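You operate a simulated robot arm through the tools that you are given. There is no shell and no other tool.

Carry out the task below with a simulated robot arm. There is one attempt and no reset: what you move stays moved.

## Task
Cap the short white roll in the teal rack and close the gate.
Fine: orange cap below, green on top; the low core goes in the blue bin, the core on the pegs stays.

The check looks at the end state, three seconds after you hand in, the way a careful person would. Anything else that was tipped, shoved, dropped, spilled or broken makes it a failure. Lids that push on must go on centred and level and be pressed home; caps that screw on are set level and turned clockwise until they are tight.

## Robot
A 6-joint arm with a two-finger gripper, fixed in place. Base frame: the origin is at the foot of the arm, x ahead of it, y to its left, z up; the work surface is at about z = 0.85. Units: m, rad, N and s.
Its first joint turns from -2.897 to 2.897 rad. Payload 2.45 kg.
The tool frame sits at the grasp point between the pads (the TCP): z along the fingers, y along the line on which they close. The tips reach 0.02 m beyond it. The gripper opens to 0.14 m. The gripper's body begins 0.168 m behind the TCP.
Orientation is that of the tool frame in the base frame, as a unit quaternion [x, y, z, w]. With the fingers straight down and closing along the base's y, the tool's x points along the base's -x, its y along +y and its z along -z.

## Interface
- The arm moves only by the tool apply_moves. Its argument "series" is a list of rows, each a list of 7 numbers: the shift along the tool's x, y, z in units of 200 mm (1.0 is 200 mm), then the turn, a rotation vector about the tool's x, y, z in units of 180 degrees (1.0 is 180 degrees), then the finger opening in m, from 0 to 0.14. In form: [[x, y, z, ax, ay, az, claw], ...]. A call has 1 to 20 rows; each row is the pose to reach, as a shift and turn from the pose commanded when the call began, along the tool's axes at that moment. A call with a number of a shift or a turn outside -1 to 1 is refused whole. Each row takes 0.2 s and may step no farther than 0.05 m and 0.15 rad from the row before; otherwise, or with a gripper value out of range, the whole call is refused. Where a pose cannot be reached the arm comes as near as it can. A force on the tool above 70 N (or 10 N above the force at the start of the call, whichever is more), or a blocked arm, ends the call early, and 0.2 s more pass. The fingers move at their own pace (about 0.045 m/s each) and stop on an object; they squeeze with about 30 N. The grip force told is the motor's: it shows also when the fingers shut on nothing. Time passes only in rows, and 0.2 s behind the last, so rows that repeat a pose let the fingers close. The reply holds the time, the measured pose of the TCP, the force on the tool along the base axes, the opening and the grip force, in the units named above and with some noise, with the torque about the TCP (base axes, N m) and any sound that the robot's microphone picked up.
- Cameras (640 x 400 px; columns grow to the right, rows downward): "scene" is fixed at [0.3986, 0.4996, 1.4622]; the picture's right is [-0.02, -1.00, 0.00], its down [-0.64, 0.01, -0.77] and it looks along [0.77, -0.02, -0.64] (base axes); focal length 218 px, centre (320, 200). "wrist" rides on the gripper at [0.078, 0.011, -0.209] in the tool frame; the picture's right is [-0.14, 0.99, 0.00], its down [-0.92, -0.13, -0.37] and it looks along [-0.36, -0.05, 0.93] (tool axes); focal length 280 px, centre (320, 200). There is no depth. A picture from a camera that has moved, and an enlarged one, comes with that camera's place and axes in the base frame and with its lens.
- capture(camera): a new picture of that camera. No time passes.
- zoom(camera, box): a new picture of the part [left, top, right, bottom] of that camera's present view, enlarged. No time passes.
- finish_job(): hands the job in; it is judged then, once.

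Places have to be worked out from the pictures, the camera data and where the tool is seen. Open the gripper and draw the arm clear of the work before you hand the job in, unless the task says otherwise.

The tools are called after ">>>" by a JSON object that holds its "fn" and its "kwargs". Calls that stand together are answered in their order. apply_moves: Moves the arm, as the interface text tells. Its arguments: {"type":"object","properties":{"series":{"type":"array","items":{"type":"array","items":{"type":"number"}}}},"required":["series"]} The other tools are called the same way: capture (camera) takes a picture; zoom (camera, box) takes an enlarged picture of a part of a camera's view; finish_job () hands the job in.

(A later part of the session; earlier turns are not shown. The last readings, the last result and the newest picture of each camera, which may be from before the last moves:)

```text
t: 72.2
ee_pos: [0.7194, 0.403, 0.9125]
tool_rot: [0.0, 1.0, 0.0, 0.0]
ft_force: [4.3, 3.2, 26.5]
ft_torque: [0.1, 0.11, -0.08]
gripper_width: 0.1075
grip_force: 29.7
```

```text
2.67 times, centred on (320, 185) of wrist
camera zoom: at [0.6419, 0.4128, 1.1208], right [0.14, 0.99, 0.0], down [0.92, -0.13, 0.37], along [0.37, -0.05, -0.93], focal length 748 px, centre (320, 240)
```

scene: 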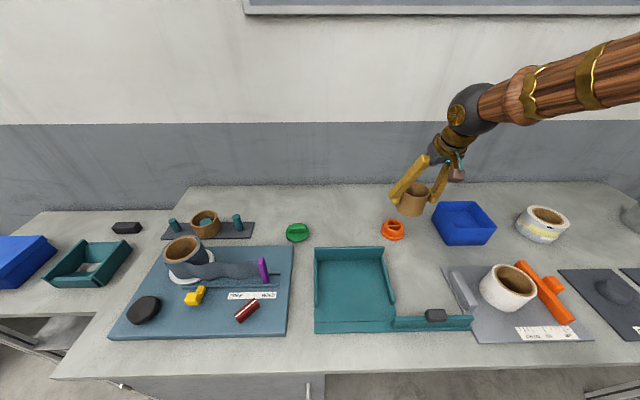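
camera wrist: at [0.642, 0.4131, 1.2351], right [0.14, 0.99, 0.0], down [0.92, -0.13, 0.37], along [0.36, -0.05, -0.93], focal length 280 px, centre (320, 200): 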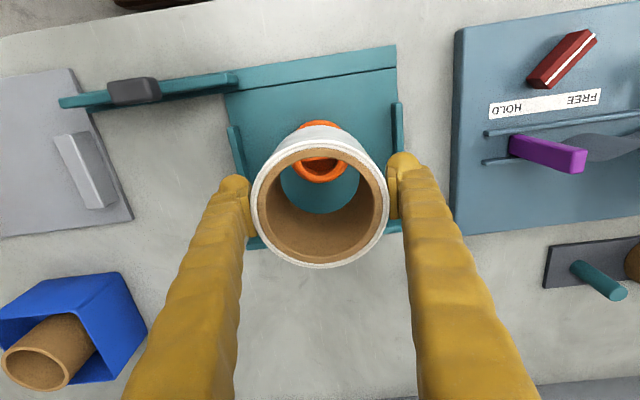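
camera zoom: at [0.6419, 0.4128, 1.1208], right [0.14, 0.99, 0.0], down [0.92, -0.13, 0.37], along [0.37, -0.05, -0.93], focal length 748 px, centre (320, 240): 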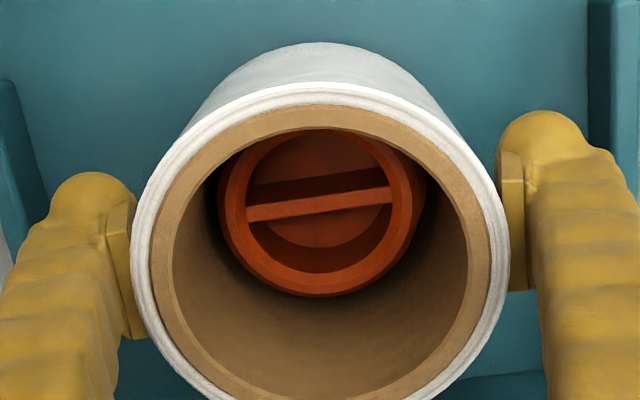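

The fingers slipped slightly on the roll at ~27 N. I'll look closely at the roll's base before releasing.

>>> {"fn": "zoom", "kwargs": {"camera": "scene", "box": [335, 270, 385, 310]}}

>>> {"fn": "apply_moves", "kwargs": {"series": [[0, 0, 0, 0, 0, 0, 0.11], [0, 0, 0, 0, 0, 0, 0.125], [0, 0, 0, 0, 0, 0, 0.125], [0, 0, -0.15, 0, 0, 0, 0.125], [0, 0, -0.35, 0, 0, 0, 0.125], [0, 0, -0.35, 0, 0, 0, 0.1], [0, 0, -0.35, 0, 0, 0, 0.08], [0, 0, -0.35, 0, 0, 0, 0.08], [0, 0, -0.35, 0, 0, 0, 0.08]]}}

>>> {"fn": "capture", "kwargs": {"camera": "wrist"}}

>>> {"fn": "zoom", "kwargs": {"camera": "scene", "box": [310, 240, 410, 335]}}

```text
10.00 times, centred on (360, 290) of scene
camera zoom: at [0.3986, 0.4996, 1.4622], right [-0.02, -1.0, 0.0], down [-0.64, 0.01, -0.77], along [0.77, -0.02, -0.64], focal length 2180 px, centre (-80, -700)
```

zoom: 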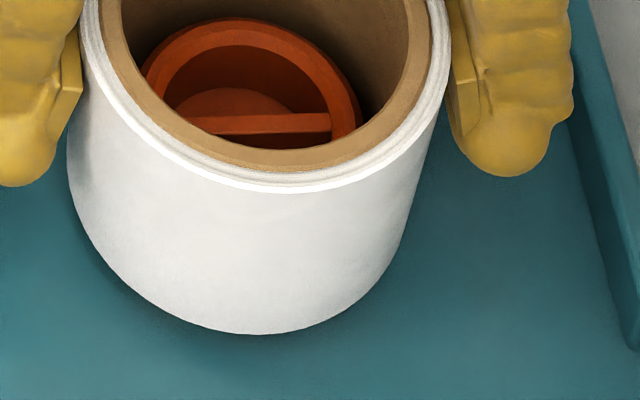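

```text
t: 74.2
ee_pos: [0.7187, 0.4025, 0.9819]
tool_rot: [0.0, 1.0, 0.0, 0.0]
ft_force: [0.5, 0.2, 0.6]
ft_torque: [-0.04, 0.02, -0.02]
gripper_width: 0.0799
grip_force: 0.1
```

```text
taken
camera wrist: at [0.6419, 0.4136, 1.1904], right [0.14, 0.99, 0.0], down [0.92, -0.13, 0.37], along [0.36, -0.05, -0.93], focal length 280 px, centre (320, 200)
```

wrist: 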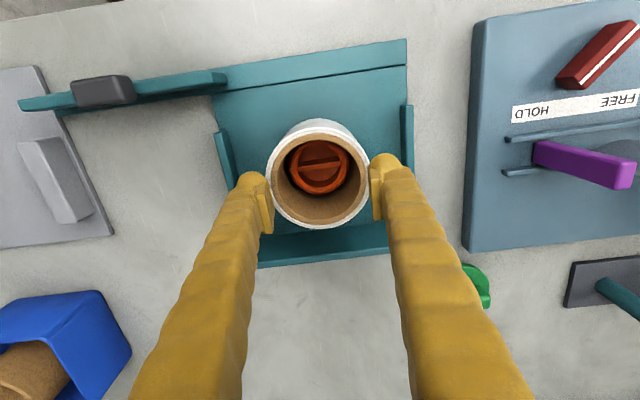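

```text
4.21 times, centred on (360, 288) of scene
camera zoom: at [0.3986, 0.4996, 1.4622], right [-0.02, -1.0, 0.0], down [-0.64, 0.01, -0.77], along [0.77, -0.02, -0.64], focal length 918 px, centre (152, -168)
```

zoom: 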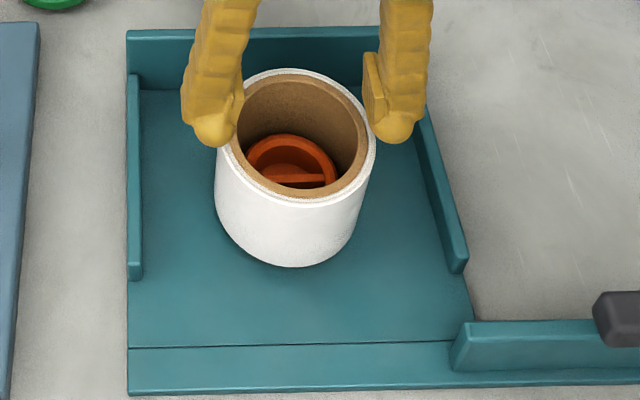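

The roll stands level over the cap. I'll press on its rim with both fingertips to make sure the lower cap is fully home.

>>> {"fn": "apply_moves", "kwargs": {"series": [[0, 0, 0.08, 0, 0, 0, 0.08], [0, 0, 0.115, 0, 0, 0, 0.08], [0, 0, 0.125, 0, 0, 0, 0.08], [0, 0, 0.135, 0, 0, 0, 0.08], [0, 0, 0.135, 0, 0, 0, 0.08]]}}

```text
t: 75.1
ee_pos: [0.7216, 0.4024, 0.9631]
tool_rot: [0.0, 1.0, 0.001, 0.003]
ft_force: [-7.3, -3.3, 37.5]
ft_torque: [-1.9, 0.27, -0.28]
gripper_width: 0.0856
grip_force: 5.2
stopped in row 4: the force on the tool passed its limit at 75 N (the readings are from after the stop); the commanded pose is now the measured one
```

It stopped at 75 N around z 0.963, and the fingers spread a little on the rim. I'll rise and check nothing shifted.

>>> {"fn": "apply_moves", "kwargs": {"series": [[0, 0, -0.1, 0, 0, 0, 0.085], [0, 0, -0.3, 0, 0, 0, 0.085], [0, 0, -0.5, 0, 0, 0, 0.085], [0, 0, -0.5, 0, 0, 0, 0.085]]}}

>>> {"fn": "capture", "kwargs": {"camera": "wrist"}}

>>> {"fn": "zoom", "kwargs": {"camera": "wrist", "box": [240, 90, 400, 190]}}

>>> {"fn": "zoom", "kwargs": {"camera": "scene", "box": [310, 240, 410, 335]}}

```text
t: 76.1
ee_pos: [0.7204, 0.4024, 1.0622]
tool_rot: [0.0, 1.0, 0.001, 0.002]
ft_force: [0.4, 0.3, 0.2]
ft_torque: [-0.01, -0.01, 0.05]
gripper_width: 0.085
grip_force: 0.0
```

```text
taken
camera wrist: at [0.6427, 0.413, 1.2686], right [0.14, 0.99, 0.0], down [0.92, -0.13, 0.37], along [0.37, -0.05, -0.93], focal length 280 px, centre (320, 200)
```

wrist: 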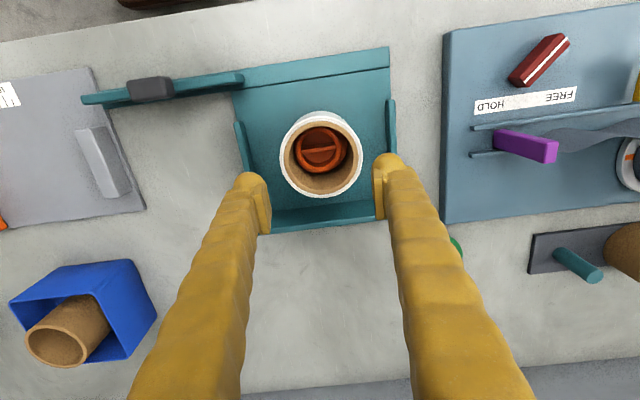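

```text
4.00 times, centred on (320, 140) of wrist
camera zoom: at [0.6427, 0.413, 1.2686], right [0.14, 0.99, 0.0], down [0.92, -0.13, 0.37], along [0.37, -0.05, -0.93], focal length 1122 px, centre (320, 440)
```

zoom: 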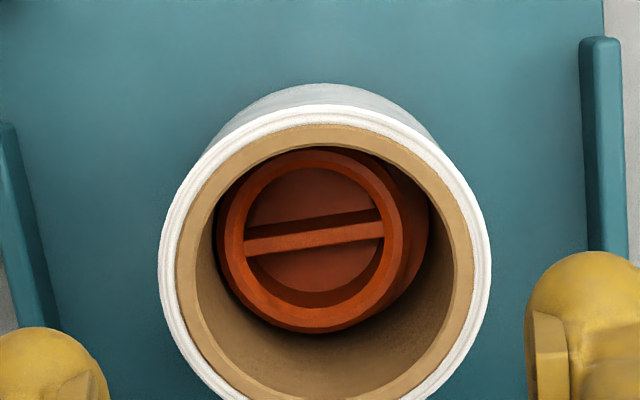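

```text
4.21 times, centred on (360, 288) of scene
camera zoom: at [0.3986, 0.4996, 1.4622], right [-0.02, -1.0, 0.0], down [-0.64, 0.01, -0.77], along [0.77, -0.02, -0.64], focal length 918 px, centre (152, -168)
```

zoom: 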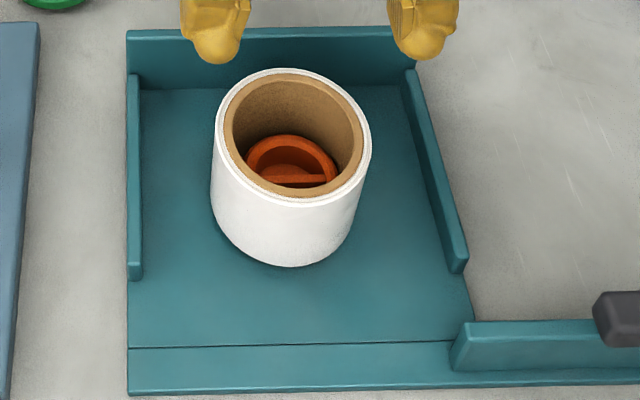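

The press nudged the roll ~3 mm toward +y relative to the cap. I'll recentre it by gripping it again around the cap's centre, first along y and then along x.

>>> {"fn": "apply_moves", "kwargs": {"series": [[0, 0, 0, 0, 0.0013, 0, 0.125], [0, 0, 0, 0, 0.0013, 0, 0.125], [0, 0, 0.2, 0, 0.0013, 0, 0.125], [0, 0, 0.4, 0, 0.0013, 0, 0.125], [0, 0, 0.6, 0, 0.0013, 0, 0.125], [0, 0, 0.73, 0, 0.0013, 0, 0.125], [0, 0, 0.73, 0, 0.0013, 0, 0.125]]}}

>>> {"fn": "capture", "kwargs": {"camera": "wrist"}}

```text
t: 77.7
ee_pos: [0.7208, 0.4036, 0.9139]
tool_rot: [0.0, 1.0, 0.001, 0.0]
ft_force: [-0.3, 0.0, 0.6]
ft_torque: [0.02, 0.03, 0.0]
gripper_width: 0.1249
grip_force: 0.1
```

```text
taken
camera wrist: at [0.644, 0.4138, 1.123], right [0.14, 0.99, 0.0], down [0.92, -0.13, 0.37], along [0.37, -0.05, -0.93], focal length 280 px, centre (320, 200)
```

wrist: 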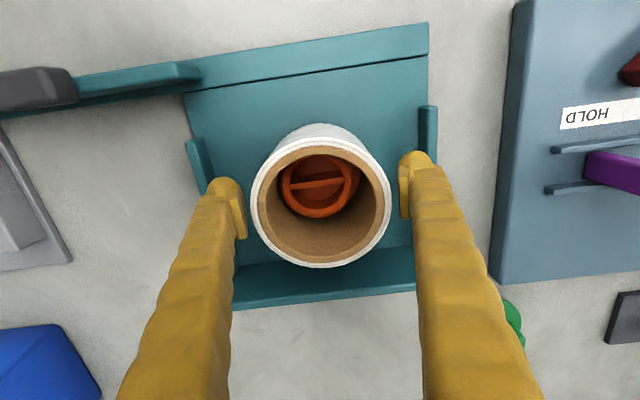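

I'm about 1 mm off the cap's centre, so I correct that, close along y, reopen and turn 90°.

>>> {"fn": "apply_moves", "kwargs": {"series": [[0.007, -0.0045, 0, 0, 0, 0, 0.125], [0.007, -0.0045, 0, 0, 0, 0, 0.112], [0.007, -0.0045, 0, 0, 0, 0, 0.1], [0.007, -0.0045, 0, 0, 0, 0, 0.095], [0.007, -0.0045, 0, 0, 0, 0, 0.095], [0.007, -0.0045, 0, 0, 0, 0, 0.112], [0.007, -0.0045, 0, 0, 0, 0, 0.125], [0.007, -0.0045, 0, 0, 0, 0, 0.125], [0.007, -0.0045, 0, 0, 0, -0.045, 0.125], [0.007, -0.0045, 0, 0, 0, -0.09, 0.125], [0.007, -0.0045, 0, 0, 0, -0.135, 0.125], [0.007, -0.0045, 0, 0, 0, -0.18, 0.125], [0.007, -0.0045, 0, 0, 0, -0.225, 0.125], [0.007, -0.0045, 0, 0, 0, -0.27, 0.125], [0.007, -0.0045, 0, 0, 0, -0.315, 0.125], [0.007, -0.0045, 0, 0, 0, -0.36, 0.125], [0.007, -0.0045, 0, 0, 0, -0.405, 0.125], [0.007, -0.0045, 0, 0, 0, -0.45, 0.125], [0.007, -0.0045, 0, 0, 0, -0.49, 0.125], [0.007, -0.0045, 0, 0, 0, -0.5, 0.125]]}}

>>> {"fn": "capture", "kwargs": {"camera": "wrist"}}

```text
t: 81.9
ee_pos: [0.7205, 0.4026, 0.9154]
tool_rot: [0.708, -0.706, 0.0, -0.001]
ft_force: [0.5, -0.1, 0.5]
ft_torque: [0.02, 0.04, -0.03]
gripper_width: 0.1247
grip_force: 0.1
```

```text
taken
camera wrist: at [0.7101, 0.3235, 1.1235], right [-0.99, 0.14, 0.0], down [0.13, 0.92, 0.37], along [0.05, 0.37, -0.93], focal length 280 px, centre (320, 200)
```

wrist: 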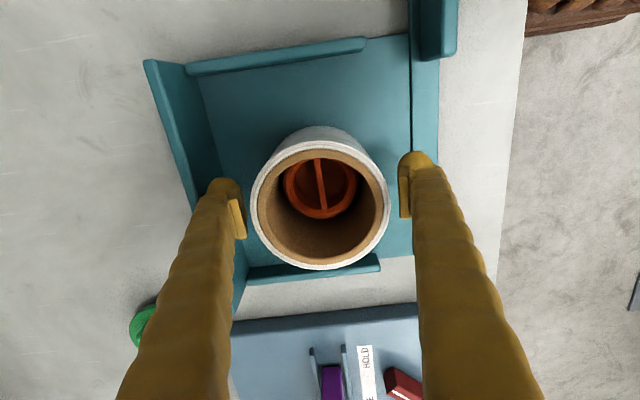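

Turned; now I close along x to finish centring and look down the bore.

>>> {"fn": "apply_moves", "kwargs": {"series": [[0, 0, 0, 0, 0, 0, 0.112], [0, 0, 0, 0, 0, 0, 0.1], [0, 0, 0, 0, 0, 0, 0.095], [0, 0, 0, 0, 0, 0, 0.095], [0, 0, 0, 0, 0, 0, 0.095]]}}

>>> {"fn": "zoom", "kwargs": {"camera": "wrist", "box": [200, 110, 440, 260]}}

>>> {"fn": "apply_moves", "kwargs": {"series": [[0, 0, 0, 0, 0, 0, 0.112], [0, 0, 0, 0, 0, 0, 0.125], [0, 0, 0, 0, 0, 0, 0.125], [0, 0, -0.2, 0, 0, 0, 0.125], [0, 0, -0.4, 0, 0, 0, 0.125], [0, 0, -0.6, 0, 0, 0, 0.125], [0, 0, -0.8, 0, 0, 0, 0.125], [0, 0, -0.8, 0, 0, 0, 0.125]]}}

>>> {"fn": "capture", "kwargs": {"camera": "wrist"}}

>>> {"fn": "zoom", "kwargs": {"camera": "scene", "box": [310, 240, 410, 335]}}

```text
t: 83.1
ee_pos: [0.721, 0.4028, 0.9154]
tool_rot: [0.708, -0.706, -0.001, 0.0]
ft_force: [-0.5, 0.6, 3.0]
ft_torque: [-0.03, -0.04, 0.0]
gripper_width: 0.1074
grip_force: 29.8
```

```text
2.67 times, centred on (320, 185) of wrist
camera zoom: at [0.7099, 0.3235, 1.1236], right [-0.99, 0.14, 0.0], down [0.13, 0.92, 0.37], along [0.05, 0.37, -0.93], focal length 748 px, centre (320, 240)
```

zoom: 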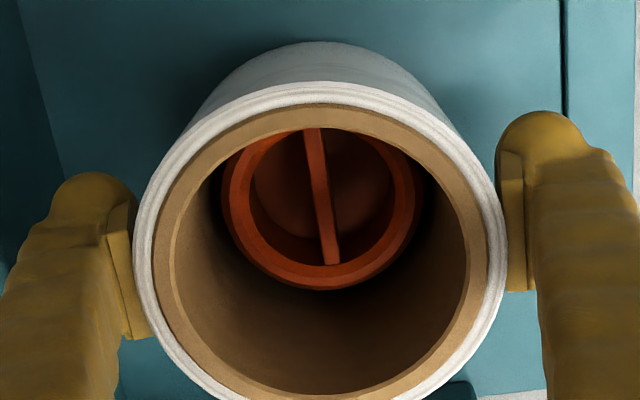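

```text
t: 84.9
ee_pos: [0.7211, 0.4022, 1.077]
tool_rot: [-0.707, 0.708, 0.001, 0.001]
ft_force: [-0.2, 0.2, 0.6]
ft_torque: [0.04, -0.03, 0.0]
gripper_width: 0.1249
grip_force: 0.1
```

```text
taken
camera wrist: at [0.7102, 0.3232, 1.2838], right [-0.99, 0.14, 0.0], down [0.13, 0.92, 0.37], along [0.05, 0.37, -0.93], focal length 280 px, centre (320, 200)
```

wrist: 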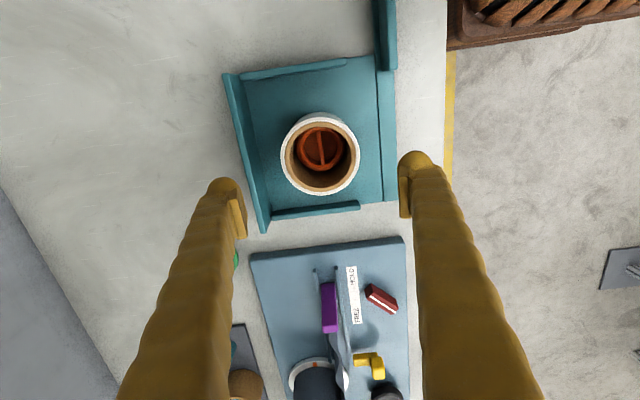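

```text
4.21 times, centred on (360, 288) of scene
camera zoom: at [0.3986, 0.4996, 1.4622], right [-0.02, -1.0, 0.0], down [-0.64, 0.01, -0.77], along [0.77, -0.02, -0.64], focal length 918 px, centre (152, -168)
```

zoom: 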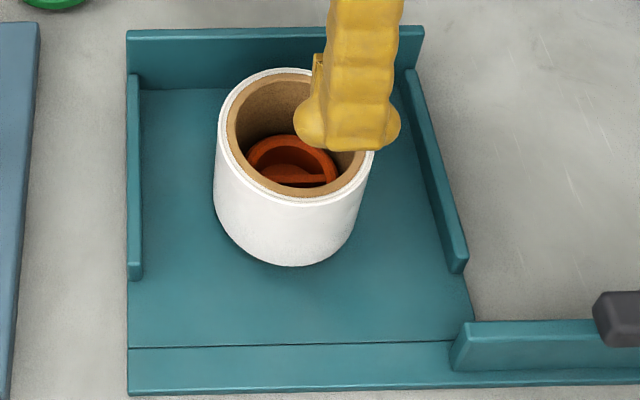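

The roll is recentred on the orange cap. Now for the green cap near (0.922, 0.568): I turn the tool back square and move toward it at height.

>>> {"fn": "apply_moves", "kwargs": {"series": [[-0.05, -0.04, 0, 0, 0, 0.045, 0.13], [-0.1, -0.08, 0, 0, 0, 0.09, 0.13], [-0.15, -0.12, 0, 0, 0, 0.135, 0.13], [-0.2, -0.16, 0, 0, 0, 0.18, 0.13], [-0.25, -0.2, 0, 0, 0, 0.225, 0.13], [-0.3, -0.24, 0, 0, 0, 0.27, 0.13], [-0.35, -0.28, 0, 0, 0, 0.315, 0.13], [-0.4, -0.32, 0, 0, 0, 0.36, 0.13], [-0.45, -0.36, 0, 0, 0, 0.405, 0.13], [-0.5, -0.42, 0, 0, 0, 0.45, 0.13], [-0.56, -0.46, 0, 0, 0, 0.49, 0.13], [-0.6, -0.5, 0, 0, 0, 0.5, 0.13], [-0.6, -0.5, 0, 0, 0, 0.5, 0.13]]}}

>>> {"fn": "apply_moves", "kwargs": {"series": [[-0.05, 0.04, 0, 0, -0.03, 0, 0.13], [-0.1, 0.08, 0, 0, -0.06, 0, 0.13], [-0.15, 0.12, 0, 0, -0.09, 0, 0.13], [-0.2, 0.16, 0, 0, -0.12, 0, 0.13], [-0.25, 0.2, 0, 0, -0.15, 0, 0.13], [-0.3, 0.22, 0, 0, -0.1667, 0, 0.13], [-0.3, 0.22, 0, 0, -0.1667, 0, 0.13]]}}

>>> {"fn": "capture", "kwargs": {"camera": "wrist"}}

>>> {"fn": "capture", "kwargs": {"camera": "scene"}}

```text
t: 87.7
ee_pos: [0.8205, 0.5228, 1.0741]
tool_rot: [0.001, 1.0, 0.001, 0.001]
ft_force: [-0.3, 0.2, 0.2]
ft_torque: [-0.01, 0.02, 0.01]
gripper_width: 0.1298
grip_force: 0.1
```

```text
t: 89.3
ee_pos: [0.8799, 0.5653, 1.0757]
tool_rot: [0.001, 0.966, 0.0, 0.259]
ft_force: [-0.3, -0.2, 0.5]
ft_torque: [0.05, 0.01, 0.0]
gripper_width: 0.1302
grip_force: 0.1
```

```text
taken
camera wrist: at [0.7079, 0.5767, 1.2165], right [0.12, 0.99, 0.07], down [0.61, -0.13, 0.78], along [0.78, -0.05, -0.62], focal length 280 px, centre (320, 200)
```

wrist: 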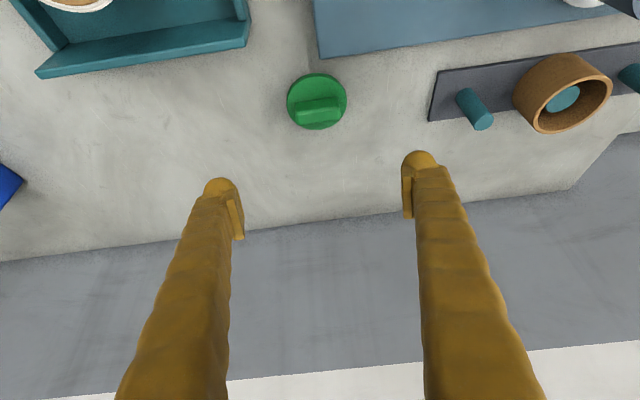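

```text
taken
```

scene: 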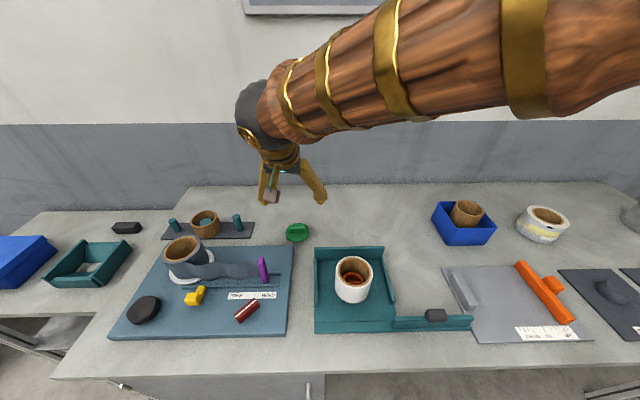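

The pose is reachable with 30° of lean. I'll zoom on the green cap to get its position and height.

>>> {"fn": "zoom", "kwargs": {"camera": "wrist", "box": [260, 60, 380, 140]}}

```text
5.00 times, centred on (320, 100) of wrist
camera zoom: at [0.7079, 0.5767, 1.2165], right [0.12, 0.99, 0.07], down [0.61, -0.13, 0.78], along [0.78, -0.05, -0.62], focal length 1402 px, centre (320, 700)
```

zoom: 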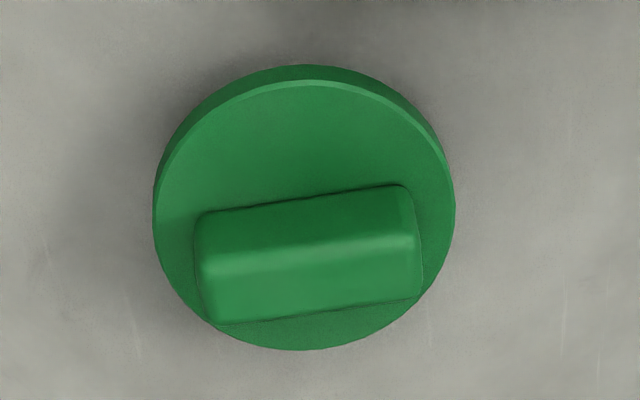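

Green disc: centre about (0.920, 0.569), top near z 0.883, standing on its plug. I'll approach to hover above it with the fingers astride the rim.

>>> {"fn": "apply_moves", "kwargs": {"series": [[0.04, 0.0165, 0.16, 0, 0, 0, 0.125], [0.08, 0.0165, 0.32, 0, 0, 0, 0.125], [0.12, 0.0165, 0.48, 0, 0, 0, 0.125], [0.164, 0.0165, 0.624, 0, 0, 0, 0.125], [0.164, 0.0165, 0.624, 0, 0, 0, 0.125]]}}

>>> {"fn": "capture", "kwargs": {"camera": "wrist"}}

>>> {"fn": "zoom", "kwargs": {"camera": "scene", "box": [250, 190, 350, 255]}}

```text
t: 90.5
ee_pos: [0.9148, 0.5688, 0.9511]
tool_rot: [0.0, 0.966, 0.001, 0.259]
ft_force: [0.2, 0.2, 0.7]
ft_torque: [-0.01, 0.0, 0.01]
gripper_width: 0.1249
grip_force: 0.0
```

```text
taken
camera wrist: at [0.7425, 0.5802, 1.0912], right [0.12, 0.99, 0.07], down [0.61, -0.13, 0.78], along [0.78, -0.05, -0.62], focal length 280 px, centre (320, 200)
```

wrist: 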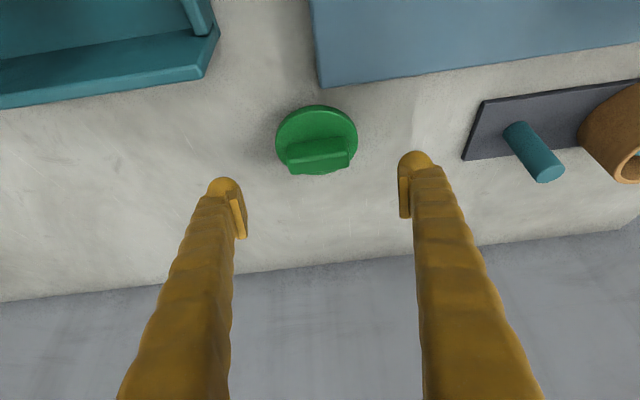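

```text
6.15 times, centred on (300, 222) of scene
camera zoom: at [0.3986, 0.4996, 1.4622], right [-0.02, -1.0, 0.0], down [-0.64, 0.01, -0.77], along [0.77, -0.02, -0.64], focal length 1342 px, centre (443, 62)
```

zoom: 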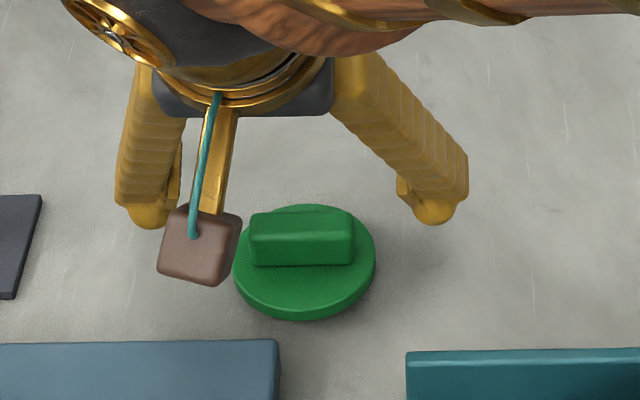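

Good alignment. I'll descend to rim height and close.

>>> {"fn": "apply_moves", "kwargs": {"series": [[0.05, 0.01, 0.085, 0, 0, 0, 0.125], [0.1, 0.01, 0.17, 0, 0, 0, 0.125], [0.14, 0.01, 0.235, 0, 0, 0, 0.125], [0.162, 0.01, 0.27, 0, 0, 0, 0.125], [0.162, 0.01, 0.27, 0, 0, 0, 0.125]]}}

>>> {"fn": "zoom", "kwargs": {"camera": "wrist", "box": [200, 110, 440, 260]}}

>>> {"fn": "zoom", "kwargs": {"camera": "scene", "box": [250, 190, 350, 255]}}

```text
t: 91.7
ee_pos: [0.9143, 0.5711, 0.8878]
tool_rot: [0.0, 0.966, 0.001, 0.259]
ft_force: [0.0, -0.3, -0.1]
ft_torque: [0.0, 0.01, -0.02]
gripper_width: 0.125
grip_force: 0.0
```

```text
2.67 times, centred on (320, 185) of wrist
camera zoom: at [0.7417, 0.5826, 1.029], right [0.12, 0.99, 0.07], down [0.61, -0.13, 0.78], along [0.78, -0.05, -0.62], focal length 748 px, centre (320, 240)
```

zoom: 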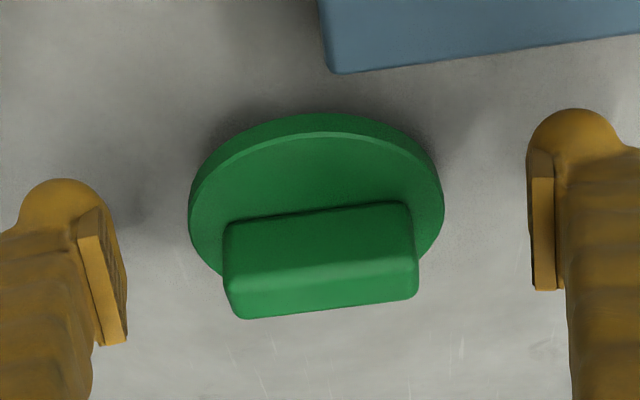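

```text
6.15 times, centred on (300, 222) of scene
camera zoom: at [0.3986, 0.4996, 1.4622], right [-0.02, -1.0, 0.0], down [-0.64, 0.01, -0.77], along [0.77, -0.02, -0.64], focal length 1342 px, centre (443, 62)
```

zoom: 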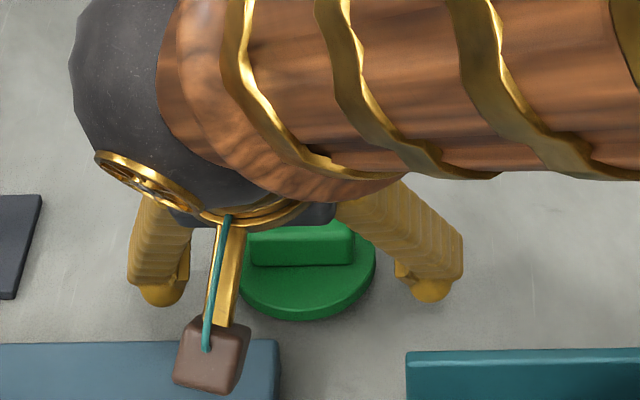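

The rim falls about 1 cm toward the tips from the pads' centre, which is good. Closing.

>>> {"fn": "apply_moves", "kwargs": {"series": [[0, 0, 0, 0, 0, 0, 0.105], [0, 0, 0, 0, 0, 0, 0.09], [0, 0, 0, 0, 0, 0, 0.075], [0, 0, 0, 0, 0, 0, 0.07], [0, 0, 0, 0, 0, 0, 0.07], [0, 0, 0, 0, 0, 0, 0.07]]}}

>>> {"fn": "zoom", "kwargs": {"camera": "wrist", "box": [200, 110, 440, 260]}}

```text
t: 93.1
ee_pos: [0.9128, 0.5727, 0.8899]
tool_rot: [-0.001, 0.966, 0.0, 0.259]
ft_force: [-3.9, 0.4, 12.4]
ft_torque: [0.0, -0.02, -0.01]
gripper_width: 0.0729
grip_force: 17.7
```

```text
2.67 times, centred on (320, 185) of wrist
camera zoom: at [0.7415, 0.5826, 1.0296], right [0.12, 0.99, 0.07], down [0.61, -0.13, 0.78], along [0.78, -0.05, -0.62], focal length 748 px, centre (320, 240)
```

zoom: 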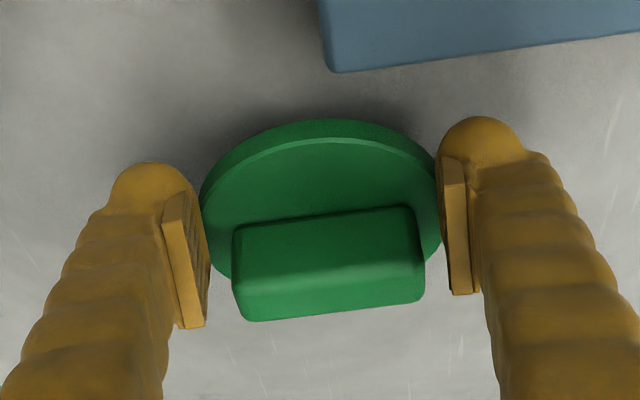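

Fingers stopped at 73 mm with a 12 N upward push, so the contact may be on the disc's edge. I'll look from the scene camera.

>>> {"fn": "zoom", "kwargs": {"camera": "scene", "box": [260, 200, 340, 255]}}

>>> {"fn": "zoom", "kwargs": {"camera": "wrist", "box": [260, 140, 380, 220]}}

```text
7.27 times, centred on (300, 228) of scene
camera zoom: at [0.3986, 0.4996, 1.4622], right [-0.02, -1.0, 0.0], down [-0.64, 0.01, -0.77], along [0.77, -0.02, -0.64], focal length 1586 px, centre (466, 0)
```

zoom: 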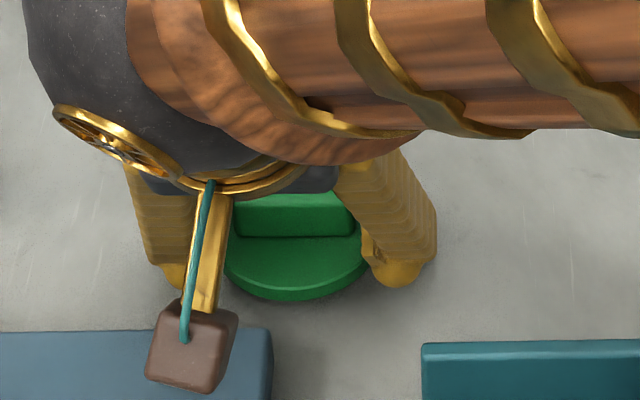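

```text
5.00 times, centred on (320, 180) of wrist
camera zoom: at [0.7415, 0.5826, 1.0296], right [0.12, 0.99, 0.07], down [0.61, -0.13, 0.78], along [0.78, -0.05, -0.62], focal length 1402 px, centre (320, 300)
```

zoom: 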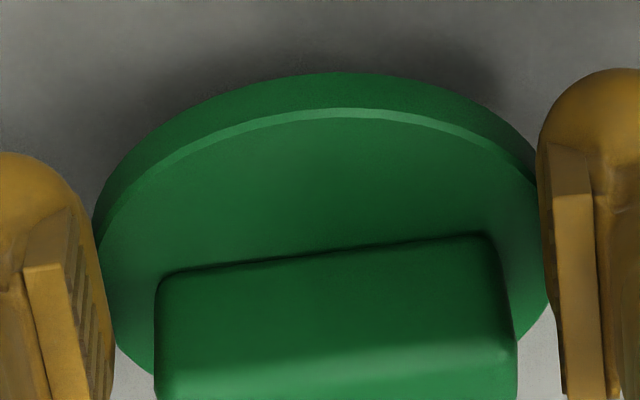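

The fingertips seem to be resting on top of the disc rather than gripping its rim, so the disc may lie lower than I thought. I'll open, back off upward, and take a flatter side look at it.

>>> {"fn": "apply_moves", "kwargs": {"series": [[0, 0, 0, 0, 0, 0, 0.09], [0, 0, 0, 0, 0, 0, 0.11], [0, 0, 0, 0, 0, 0, 0.125], [-0.1, 0, -0.1, 0, 0, 0, 0.125], [-0.1, 0, -0.3, 0, 0, 0, 0.125], [-0.1, 0, -0.5, 0, 0, 0, 0.125], [-0.1, 0, -0.7, 0, 0, 0, 0.125], [-0.1, 0, -0.7, 0, 0, 0, 0.125]]}}

>>> {"fn": "apply_moves", "kwargs": {"series": [[0, 0, 0, 0, -0.03, 0, 0.125], [0, 0, 0, 0, -0.06, 0, 0.125], [0, 0, 0, 0, -0.09, 0, 0.125], [0, 0, 0, 0, -0.12, 0, 0.125], [0, 0, 0, 0, -0.14, 0, 0.125], [0, 0, 0, 0, -0.14, 0, 0.125]]}}

>>> {"fn": "capture", "kwargs": {"camera": "wrist"}}

>>> {"fn": "capture", "kwargs": {"camera": "scene"}}

```text
t: 94.9
ee_pos: [0.8602, 0.572, 1.0195]
tool_rot: [0.0, 0.966, 0.001, 0.259]
ft_force: [-0.5, 1.2, -0.4]
ft_torque: [-0.02, 0.0, -0.02]
gripper_width: 0.1251
grip_force: 0.1
```

```text
t: 96.3
ee_pos: [0.8617, 0.5712, 1.0194]
tool_rot: [0.0, 0.886, 0.001, 0.463]
ft_force: [0.3, -0.7, 0.4]
ft_torque: [0.0, -0.01, 0.03]
gripper_width: 0.125
grip_force: 0.1
```

```text
taken
camera wrist: at [0.6441, 0.5819, 1.0734], right [0.08, 0.99, 0.11], down [0.22, -0.13, 0.97], along [0.97, -0.05, -0.23], focal length 280 px, centre (320, 200)
```

wrist: 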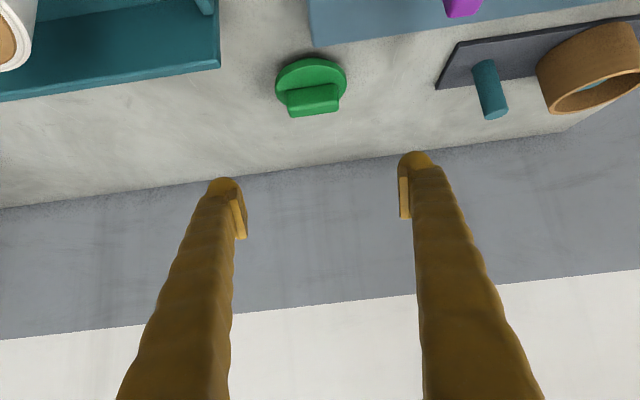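

```text
taken
```

scene: 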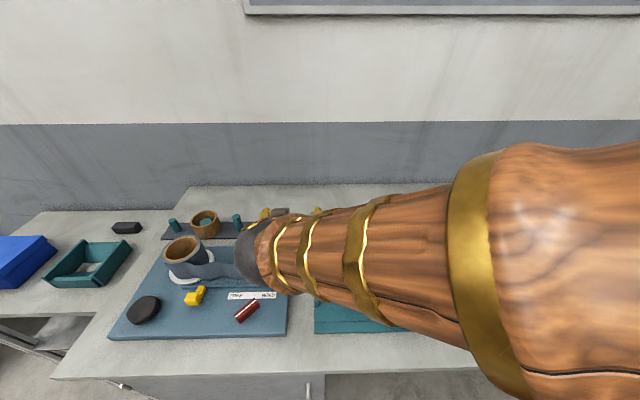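

This gives a much flatter view (the picture is upside-down: table side toward the top). Zooming on the green cap.

>>> {"fn": "zoom", "kwargs": {"camera": "wrist", "box": [260, 40, 365, 130]}}

```text
4.44 times, centred on (312, 85) of wrist
camera zoom: at [0.6441, 0.5819, 1.0734], right [0.08, 0.99, 0.11], down [0.22, -0.13, 0.97], along [0.97, -0.05, -0.23], focal length 1246 px, centre (353, 711)
```

zoom: 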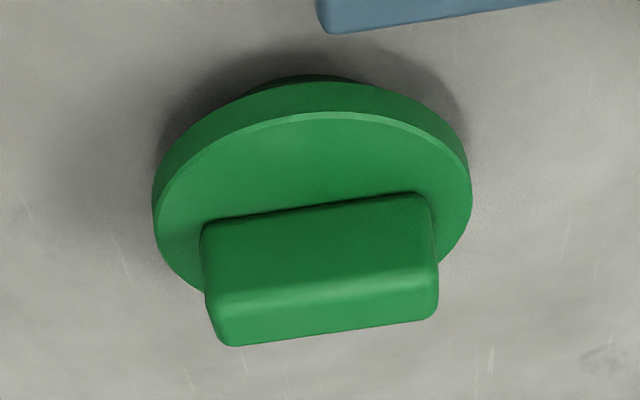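

The disc is raised on a short plug, and its mid-height is nearer z 0.867, with the cap centre about x 0.928, which explains the poor grip. I'll bring the tool upright and take a steeper view to fix the position properly.

>>> {"fn": "apply_moves", "kwargs": {"series": [[0, 0, 0, 0, 0.045, 0, 0.125], [0, 0, 0, 0, 0.09, 0, 0.125], [0, 0, 0, 0, 0.135, 0, 0.125], [0, 0, 0, 0, 0.18, 0, 0.125], [0, 0, 0, 0, 0.225, 0, 0.125], [0, 0, 0, 0, 0.27, 0, 0.125], [0, 0, 0, 0, 0.3067, 0, 0.125], [0, 0, 0, 0, 0.3067, 0, 0.125]]}}

>>> {"fn": "capture", "kwargs": {"camera": "wrist"}}

>>> {"fn": "zoom", "kwargs": {"camera": "wrist", "box": [270, 110, 370, 185]}}

>>> {"fn": "zoom", "kwargs": {"camera": "scene", "box": [265, 210, 325, 255]}}

```text
t: 98.1
ee_pos: [0.8601, 0.5711, 1.0198]
tool_rot: [0.0, 1.0, 0.001, -0.001]
ft_force: [-0.1, -0.9, 0.6]
ft_torque: [0.02, 0.0, 0.01]
gripper_width: 0.1248
grip_force: 0.0
```

```text
taken
camera wrist: at [0.7826, 0.5816, 1.2278], right [0.14, 0.99, 0.0], down [0.92, -0.13, 0.37], along [0.36, -0.05, -0.93], focal length 280 px, centre (320, 200)
```

wrist: 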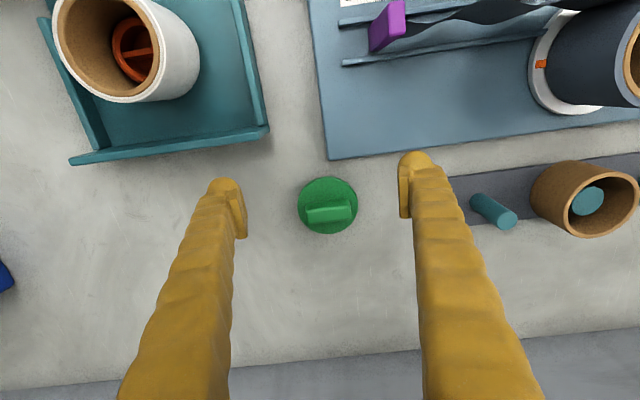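

```text
5.33 times, centred on (320, 148) of wrist
camera zoom: at [0.7826, 0.5816, 1.2278], right [0.14, 0.99, 0.0], down [0.92, -0.13, 0.37], along [0.36, -0.05, -0.93], focal length 1495 px, centre (320, 480)
```

zoom: 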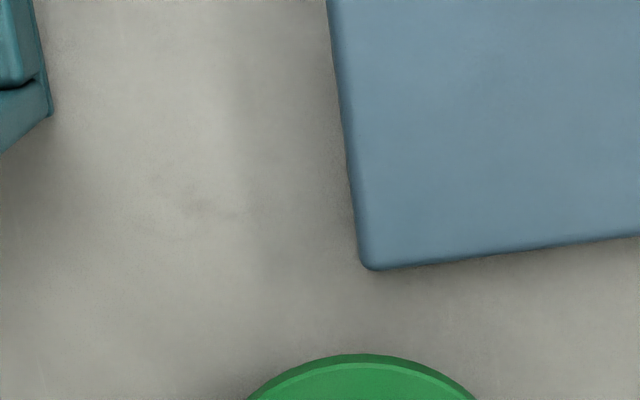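

```text
8.89 times, centred on (295, 232) of scene
camera zoom: at [0.3986, 0.4996, 1.4622], right [-0.02, -1.0, 0.0], down [-0.64, 0.01, -0.77], along [0.77, -0.02, -0.64], focal length 1938 px, centre (542, -89)
```

zoom: 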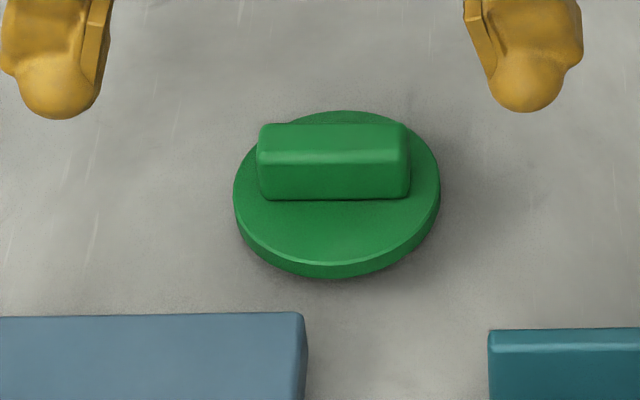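

Let me zoom on the cap itself.

>>> {"fn": "zoom", "kwargs": {"camera": "wrist", "box": [270, 165, 385, 245]}}

```text
5.00 times, centred on (328, 205) of wrist
camera zoom: at [0.7826, 0.5816, 1.2278], right [0.14, 0.99, 0.0], down [0.92, -0.13, 0.37], along [0.36, -0.05, -0.93], focal length 1402 px, centre (282, 175)
```

zoom: 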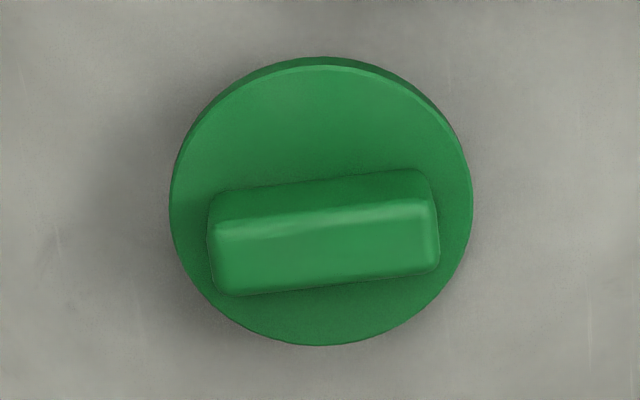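

Now consistent in both views: cap centre (0.9335, 0.570), disc top z≈0.874, handle top ≈0.898, handle 58 mm along y. With 25° lean I can grip the handle's ends; I move to hover.

>>> {"fn": "apply_moves", "kwargs": {"series": [[-0.07, 0, 0.06, 0, -0.03, 0, 0.11], [-0.14, 0, 0.12, 0, -0.06, 0, 0.1], [-0.21, -0.003, 0.18, 0, -0.09, 0, 0.1], [-0.28, -0.003, 0.24, 0, -0.12, 0, 0.1], [-0.332, -0.003, 0.294, 0, -0.1389, 0, 0.1], [-0.332, -0.003, 0.294, 0, -0.1389, 0, 0.1]]}}

>>> {"fn": "capture", "kwargs": {"camera": "wrist"}}

```text
t: 99.5
ee_pos: [0.9274, 0.5716, 0.9608]
tool_rot: [-0.001, 0.976, 0.001, 0.217]
ft_force: [0.0, 0.9, 0.9]
ft_torque: [0.04, 0.02, 0.0]
gripper_width: 0.0997
grip_force: 0.1
```

```text
taken
camera wrist: at [0.7679, 0.5817, 1.1157], right [0.12, 0.99, 0.06], down [0.68, -0.13, 0.72], along [0.72, -0.05, -0.69], focal length 280 px, centre (320, 200)
```

wrist: 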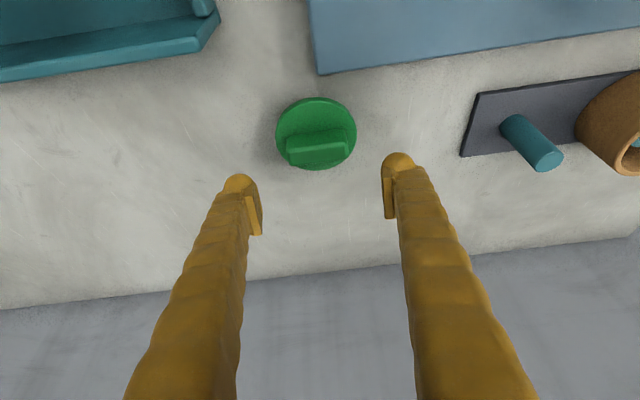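

Reach is fine. I'll descend to put the tips just above the disc, beside the handle's ends.

>>> {"fn": "apply_moves", "kwargs": {"series": [[0.05, 0, 0.107, 0, 0, 0, 0.1], [0.1, 0, 0.214, 0, 0, 0, 0.1], [0.1205, 0, 0.2583, 0, 0, 0, 0.1], [0.1247, 0, 0.2674, 0, 0, 0, 0.1], [0.1247, 0, 0.2674, 0, 0, 0, 0.1]]}}

>>> {"fn": "zoom", "kwargs": {"camera": "wrist", "box": [200, 110, 440, 260]}}

```text
t: 100.7
ee_pos: [0.926, 0.5715, 0.9033]
tool_rot: [0.0, 0.976, 0.002, 0.216]
ft_force: [-0.3, 0.2, -0.3]
ft_torque: [0.0, 0.01, 0.0]
gripper_width: 0.1002
grip_force: 0.1
```

```text
2.67 times, centred on (320, 185) of wrist
camera zoom: at [0.7678, 0.5813, 1.0574], right [0.12, 0.99, 0.06], down [0.68, -0.13, 0.72], along [0.72, -0.05, -0.69], focal length 748 px, centre (320, 240)
```

zoom: 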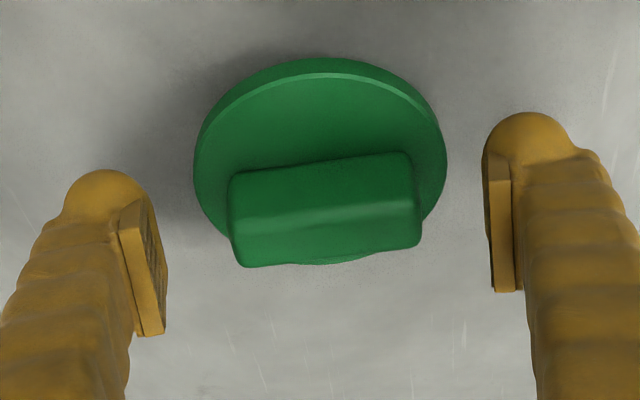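

The handle sits between the pads at the right depth. Closing on its ends.

>>> {"fn": "apply_moves", "kwargs": {"series": [[0, 0, 0, 0, 0, 0, 0.08], [0, 0, 0, 0, 0, 0, 0.06], [0, 0, 0, 0, 0, 0, 0.04], [0, 0, 0, 0, 0, 0, 0.04], [0, 0, 0, 0, 0, 0, 0.04], [0, 0, 0, 0, 0, 0, 0.04]]}}

>>> {"fn": "zoom", "kwargs": {"camera": "wrist", "box": [200, 110, 440, 260]}}

```text
t: 102.1
ee_pos: [0.9272, 0.5711, 0.9022]
tool_rot: [0.0, 0.976, 0.001, 0.216]
ft_force: [0.0, 0.3, 1.7]
ft_torque: [0.0, -0.04, 0.03]
gripper_width: 0.0586
grip_force: 29.9
```

```text
2.67 times, centred on (320, 185) of wrist
camera zoom: at [0.7678, 0.5813, 1.0575], right [0.12, 0.99, 0.06], down [0.68, -0.13, 0.72], along [0.72, -0.05, -0.69], focal length 748 px, centre (320, 240)
```

zoom: 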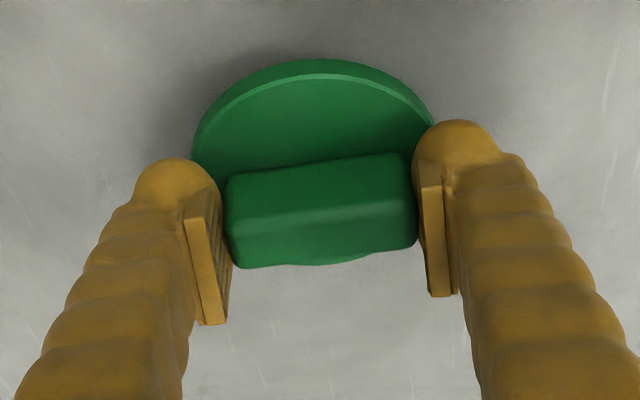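

Solid grip on the handle (58.6 mm, 30 N). I'll lift and carry the cap toward the open table spot at about (0.80, 0.20) for a centred regrip.

>>> {"fn": "apply_moves", "kwargs": {"series": [[-0.06, 0, -0.135, 0, 0, 0, 0.04], [-0.13, 0, -0.28, 0, 0, 0, 0.04], [-0.2, 0, -0.42, 0, 0, 0, 0.04], [-0.2535, 0, -0.5438, 0, 0, 0, 0.04], [-0.2, -0.2, -0.57, 0, 0, 0, 0.04], [-0.14, -0.4, -0.6, 0, 0, 0, 0.04], [-0.09, -0.6, -0.62, 0, 0, 0, 0.04], [-0.03, -0.8, -0.65, 0, 0, 0, 0.04], [0.0185, -1.0, -0.6708, 0, 0, 0, 0.04], [0.0185, -1.0, -0.6708, 0, 0, 0, 0.04]]}}

>>> {"fn": "capture", "kwargs": {"camera": "wrist"}}

>>> {"fn": "capture", "kwargs": {"camera": "scene"}}

```text
t: 104.3
ee_pos: [0.8654, 0.3716, 1.0217]
tool_rot: [0.0, 0.976, 0.002, 0.217]
ft_force: [0.7, 0.0, -0.2]
ft_torque: [-0.03, 0.0, 0.0]
gripper_width: 0.0587
grip_force: 29.9
```

```text
taken
camera wrist: at [0.7077, 0.3811, 1.1773], right [0.12, 0.99, 0.06], down [0.68, -0.13, 0.72], along [0.72, -0.05, -0.69], focal length 280 px, centre (320, 200)
```

wrist: 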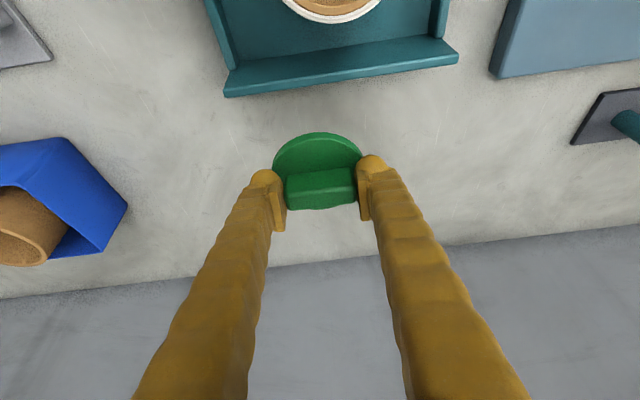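

```text
taken
```

scene: 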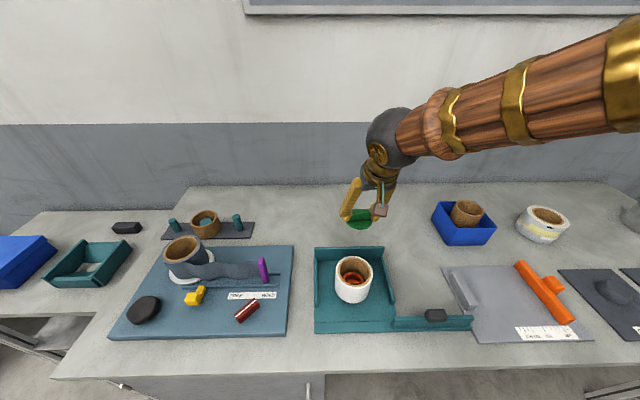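

The cap is level in the grip. I'll continue to (0.80, 0.20) and lower to just above the table.

>>> {"fn": "apply_moves", "kwargs": {"series": [[0.07, -0.21, -0.034, 0, 0, 0, 0.04], [0.14, -0.42, -0.068, 0, 0, 0, 0.04], [0.22, -0.64, -0.103, 0, 0, 0, 0.04], [0.2945, -0.85, -0.1374, 0, 0, 0, 0.04], [0.37, -0.85, 0.025, 0, 0, 0, 0.04], [0.45, -0.85, 0.196, 0, 0, 0, 0.04], [0.52, -0.85, 0.346, 0, 0, 0, 0.04], [0.5417, -0.85, 0.3928, 0, 0, 0, 0.04], [0.5417, -0.85, 0.3928, 0, 0, 0, 0.04]]}}

>>> {"fn": "apply_moves", "kwargs": {"series": [[0.0021, 0, 0.0045, 0, 0, 0, 0.04], [0.0042, 0, 0.009, 0, 0, 0, 0.04], [0.0063, 0, 0.0136, 0, 0, 0, 0.04], [0.0072, 0, 0.0155, 0, 0, 0, 0.04], [0.0072, 0, 0.0155, 0, 0, 0, 0.04]]}}

>>> {"fn": "zoom", "kwargs": {"camera": "scene", "box": [350, 210, 450, 275]}}

```text
t: 106.3
ee_pos: [0.7999, 0.2013, 0.9031]
tool_rot: [0.0, 0.976, 0.001, 0.217]
ft_force: [0.4, 0.4, -0.4]
ft_torque: [-0.01, 0.02, -0.01]
gripper_width: 0.0583
grip_force: 30.1
```

```text
t: 107.5
ee_pos: [0.8014, 0.2006, 0.9014]
tool_rot: [0.0, 0.976, 0.001, 0.217]
ft_force: [-2.4, -1.1, 20.5]
ft_torque: [-0.12, 0.1, 0.03]
gripper_width: 0.0586
grip_force: 29.7
```

```text
6.15 times, centred on (400, 242) of scene
camera zoom: at [0.3986, 0.4996, 1.4622], right [-0.02, -1.0, 0.0], down [-0.64, 0.01, -0.77], along [0.77, -0.02, -0.64], focal length 1342 px, centre (-172, -62)
```

zoom: 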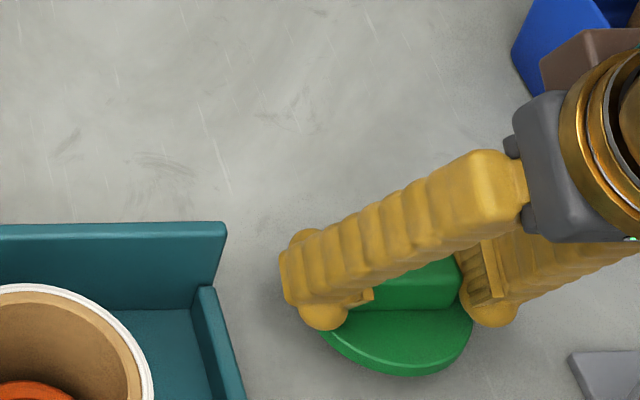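

Touchdown at 20 N. I'll release, rise 10 cm, and straighten the tool to vertical above the cap.

>>> {"fn": "apply_moves", "kwargs": {"series": [[0, 0, 0, 0, 0, 0, 0.06], [0, 0, 0, 0, 0, 0, 0.08], [0, 0, 0, 0, 0, 0, 0.1], [0, 0, 0, 0, 0, 0, 0.1], [-0.07, 0, -0.15, 0, 0, 0, 0.1], [-0.14, 0, -0.3, 0, 0, 0, 0.1], [-0.2113, 0, -0.453, 0, 0, 0, 0.1], [-0.2113, 0, -0.453, 0, 0.035, 0, 0.1], [-0.2113, 0, -0.453, 0, 0.07, 0, 0.1], [-0.2113, 0, -0.453, 0, 0.105, 0, 0.1], [-0.2408, 0, -0.4393, 0, 0.1389, 0, 0.1], [-0.2408, 0, -0.4393, 0, 0.1389, 0, 0.1]]}}

>>> {"fn": "capture", "kwargs": {"camera": "wrist"}}

>>> {"fn": "zoom", "kwargs": {"camera": "wrist", "box": [240, 110, 400, 210]}}

```text
t: 110.1
ee_pos: [0.8085, 0.1997, 1.0005]
tool_rot: [0.0, 1.0, 0.0, 0.0]
ft_force: [-0.5, -1.3, -0.4]
ft_torque: [0.03, 0.02, 0.03]
gripper_width: 0.1
grip_force: 0.0
```

```text
taken
camera wrist: at [0.7303, 0.2108, 1.2089], right [0.14, 0.99, 0.0], down [0.92, -0.13, 0.37], along [0.36, -0.05, -0.93], focal length 280 px, centre (320, 200)
```

wrist: 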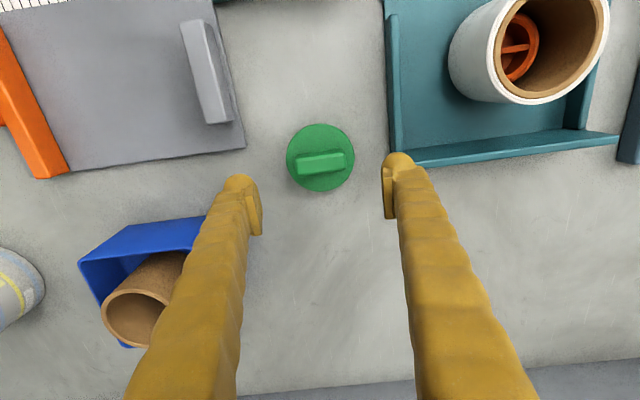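

```text
4.00 times, centred on (320, 160) of wrist
camera zoom: at [0.7303, 0.2108, 1.2089], right [0.14, 0.99, 0.0], down [0.92, -0.13, 0.37], along [0.36, -0.05, -0.93], focal length 1122 px, centre (320, 360)
```

zoom: 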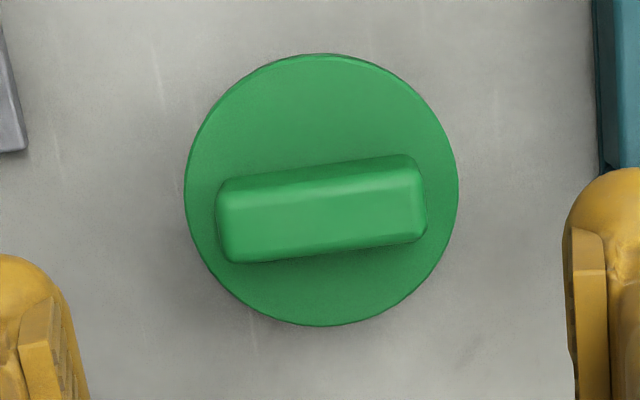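

The cap lies right under the tool at (0.808, 0.200). I'll turn 90° so the fingers close across the handle, and descend.

>>> {"fn": "apply_moves", "kwargs": {"series": [[0, 0, 0, 0, 0, -0.045, 0.08], [0, 0, 0, 0, 0, -0.09, 0.06], [0, 0, 0, 0, 0, -0.135, 0.06], [0, 0, 0, 0, 0, -0.18, 0.06], [0, 0, 0, 0, 0, -0.225, 0.06], [0, 0, 0, 0, 0, -0.27, 0.06], [0, 0, 0, 0, 0, -0.315, 0.06], [0, 0, 0, 0, 0, -0.36, 0.06], [0, 0, 0, 0, 0, -0.405, 0.06], [0, 0, 0, 0, 0, -0.45, 0.06], [0, 0, 0.1, 0, 0, -0.49, 0.06], [0, 0, 0.25, 0, 0, -0.5, 0.06], [0, 0, 0.4, 0, 0, -0.5, 0.06], [0, 0, 0.49, 0, 0, -0.5, 0.06], [0, 0, 0.515, 0, 0, -0.5, 0.06], [0, 0, 0.515, 0, 0, -0.5, 0.06]]}}

>>> {"fn": "zoom", "kwargs": {"camera": "wrist", "box": [200, 110, 440, 260]}}

>>> {"fn": "zoom", "kwargs": {"camera": "scene", "box": [350, 210, 450, 275]}}

```text
t: 113.5
ee_pos: [0.8086, 0.2016, 0.8969]
tool_rot: [0.707, -0.707, 0.0, -0.001]
ft_force: [-0.7, -0.5, 0.3]
ft_torque: [0.03, 0.03, 0.0]
gripper_width: 0.0604
grip_force: 0.1
```

```text
2.67 times, centred on (320, 185) of wrist
camera zoom: at [0.798, 0.1219, 1.1056], right [-0.99, 0.14, 0.0], down [0.13, 0.92, 0.37], along [0.05, 0.37, -0.93], focal length 748 px, centre (320, 240)
```

zoom: 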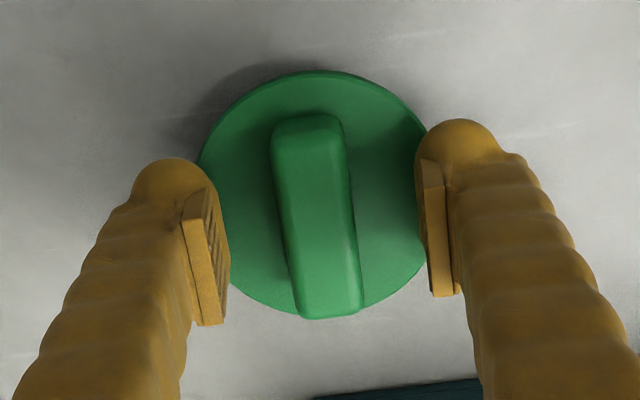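

```text
6.15 times, centred on (400, 242) of scene
camera zoom: at [0.3986, 0.4996, 1.4622], right [-0.02, -1.0, 0.0], down [-0.64, 0.01, -0.77], along [0.77, -0.02, -0.64], focal length 1342 px, centre (-172, -62)
```

zoom: 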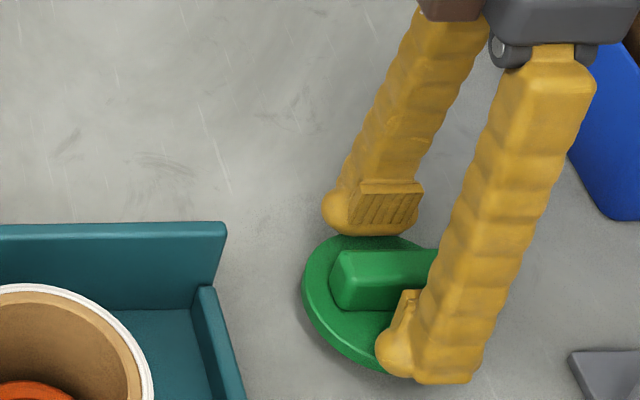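

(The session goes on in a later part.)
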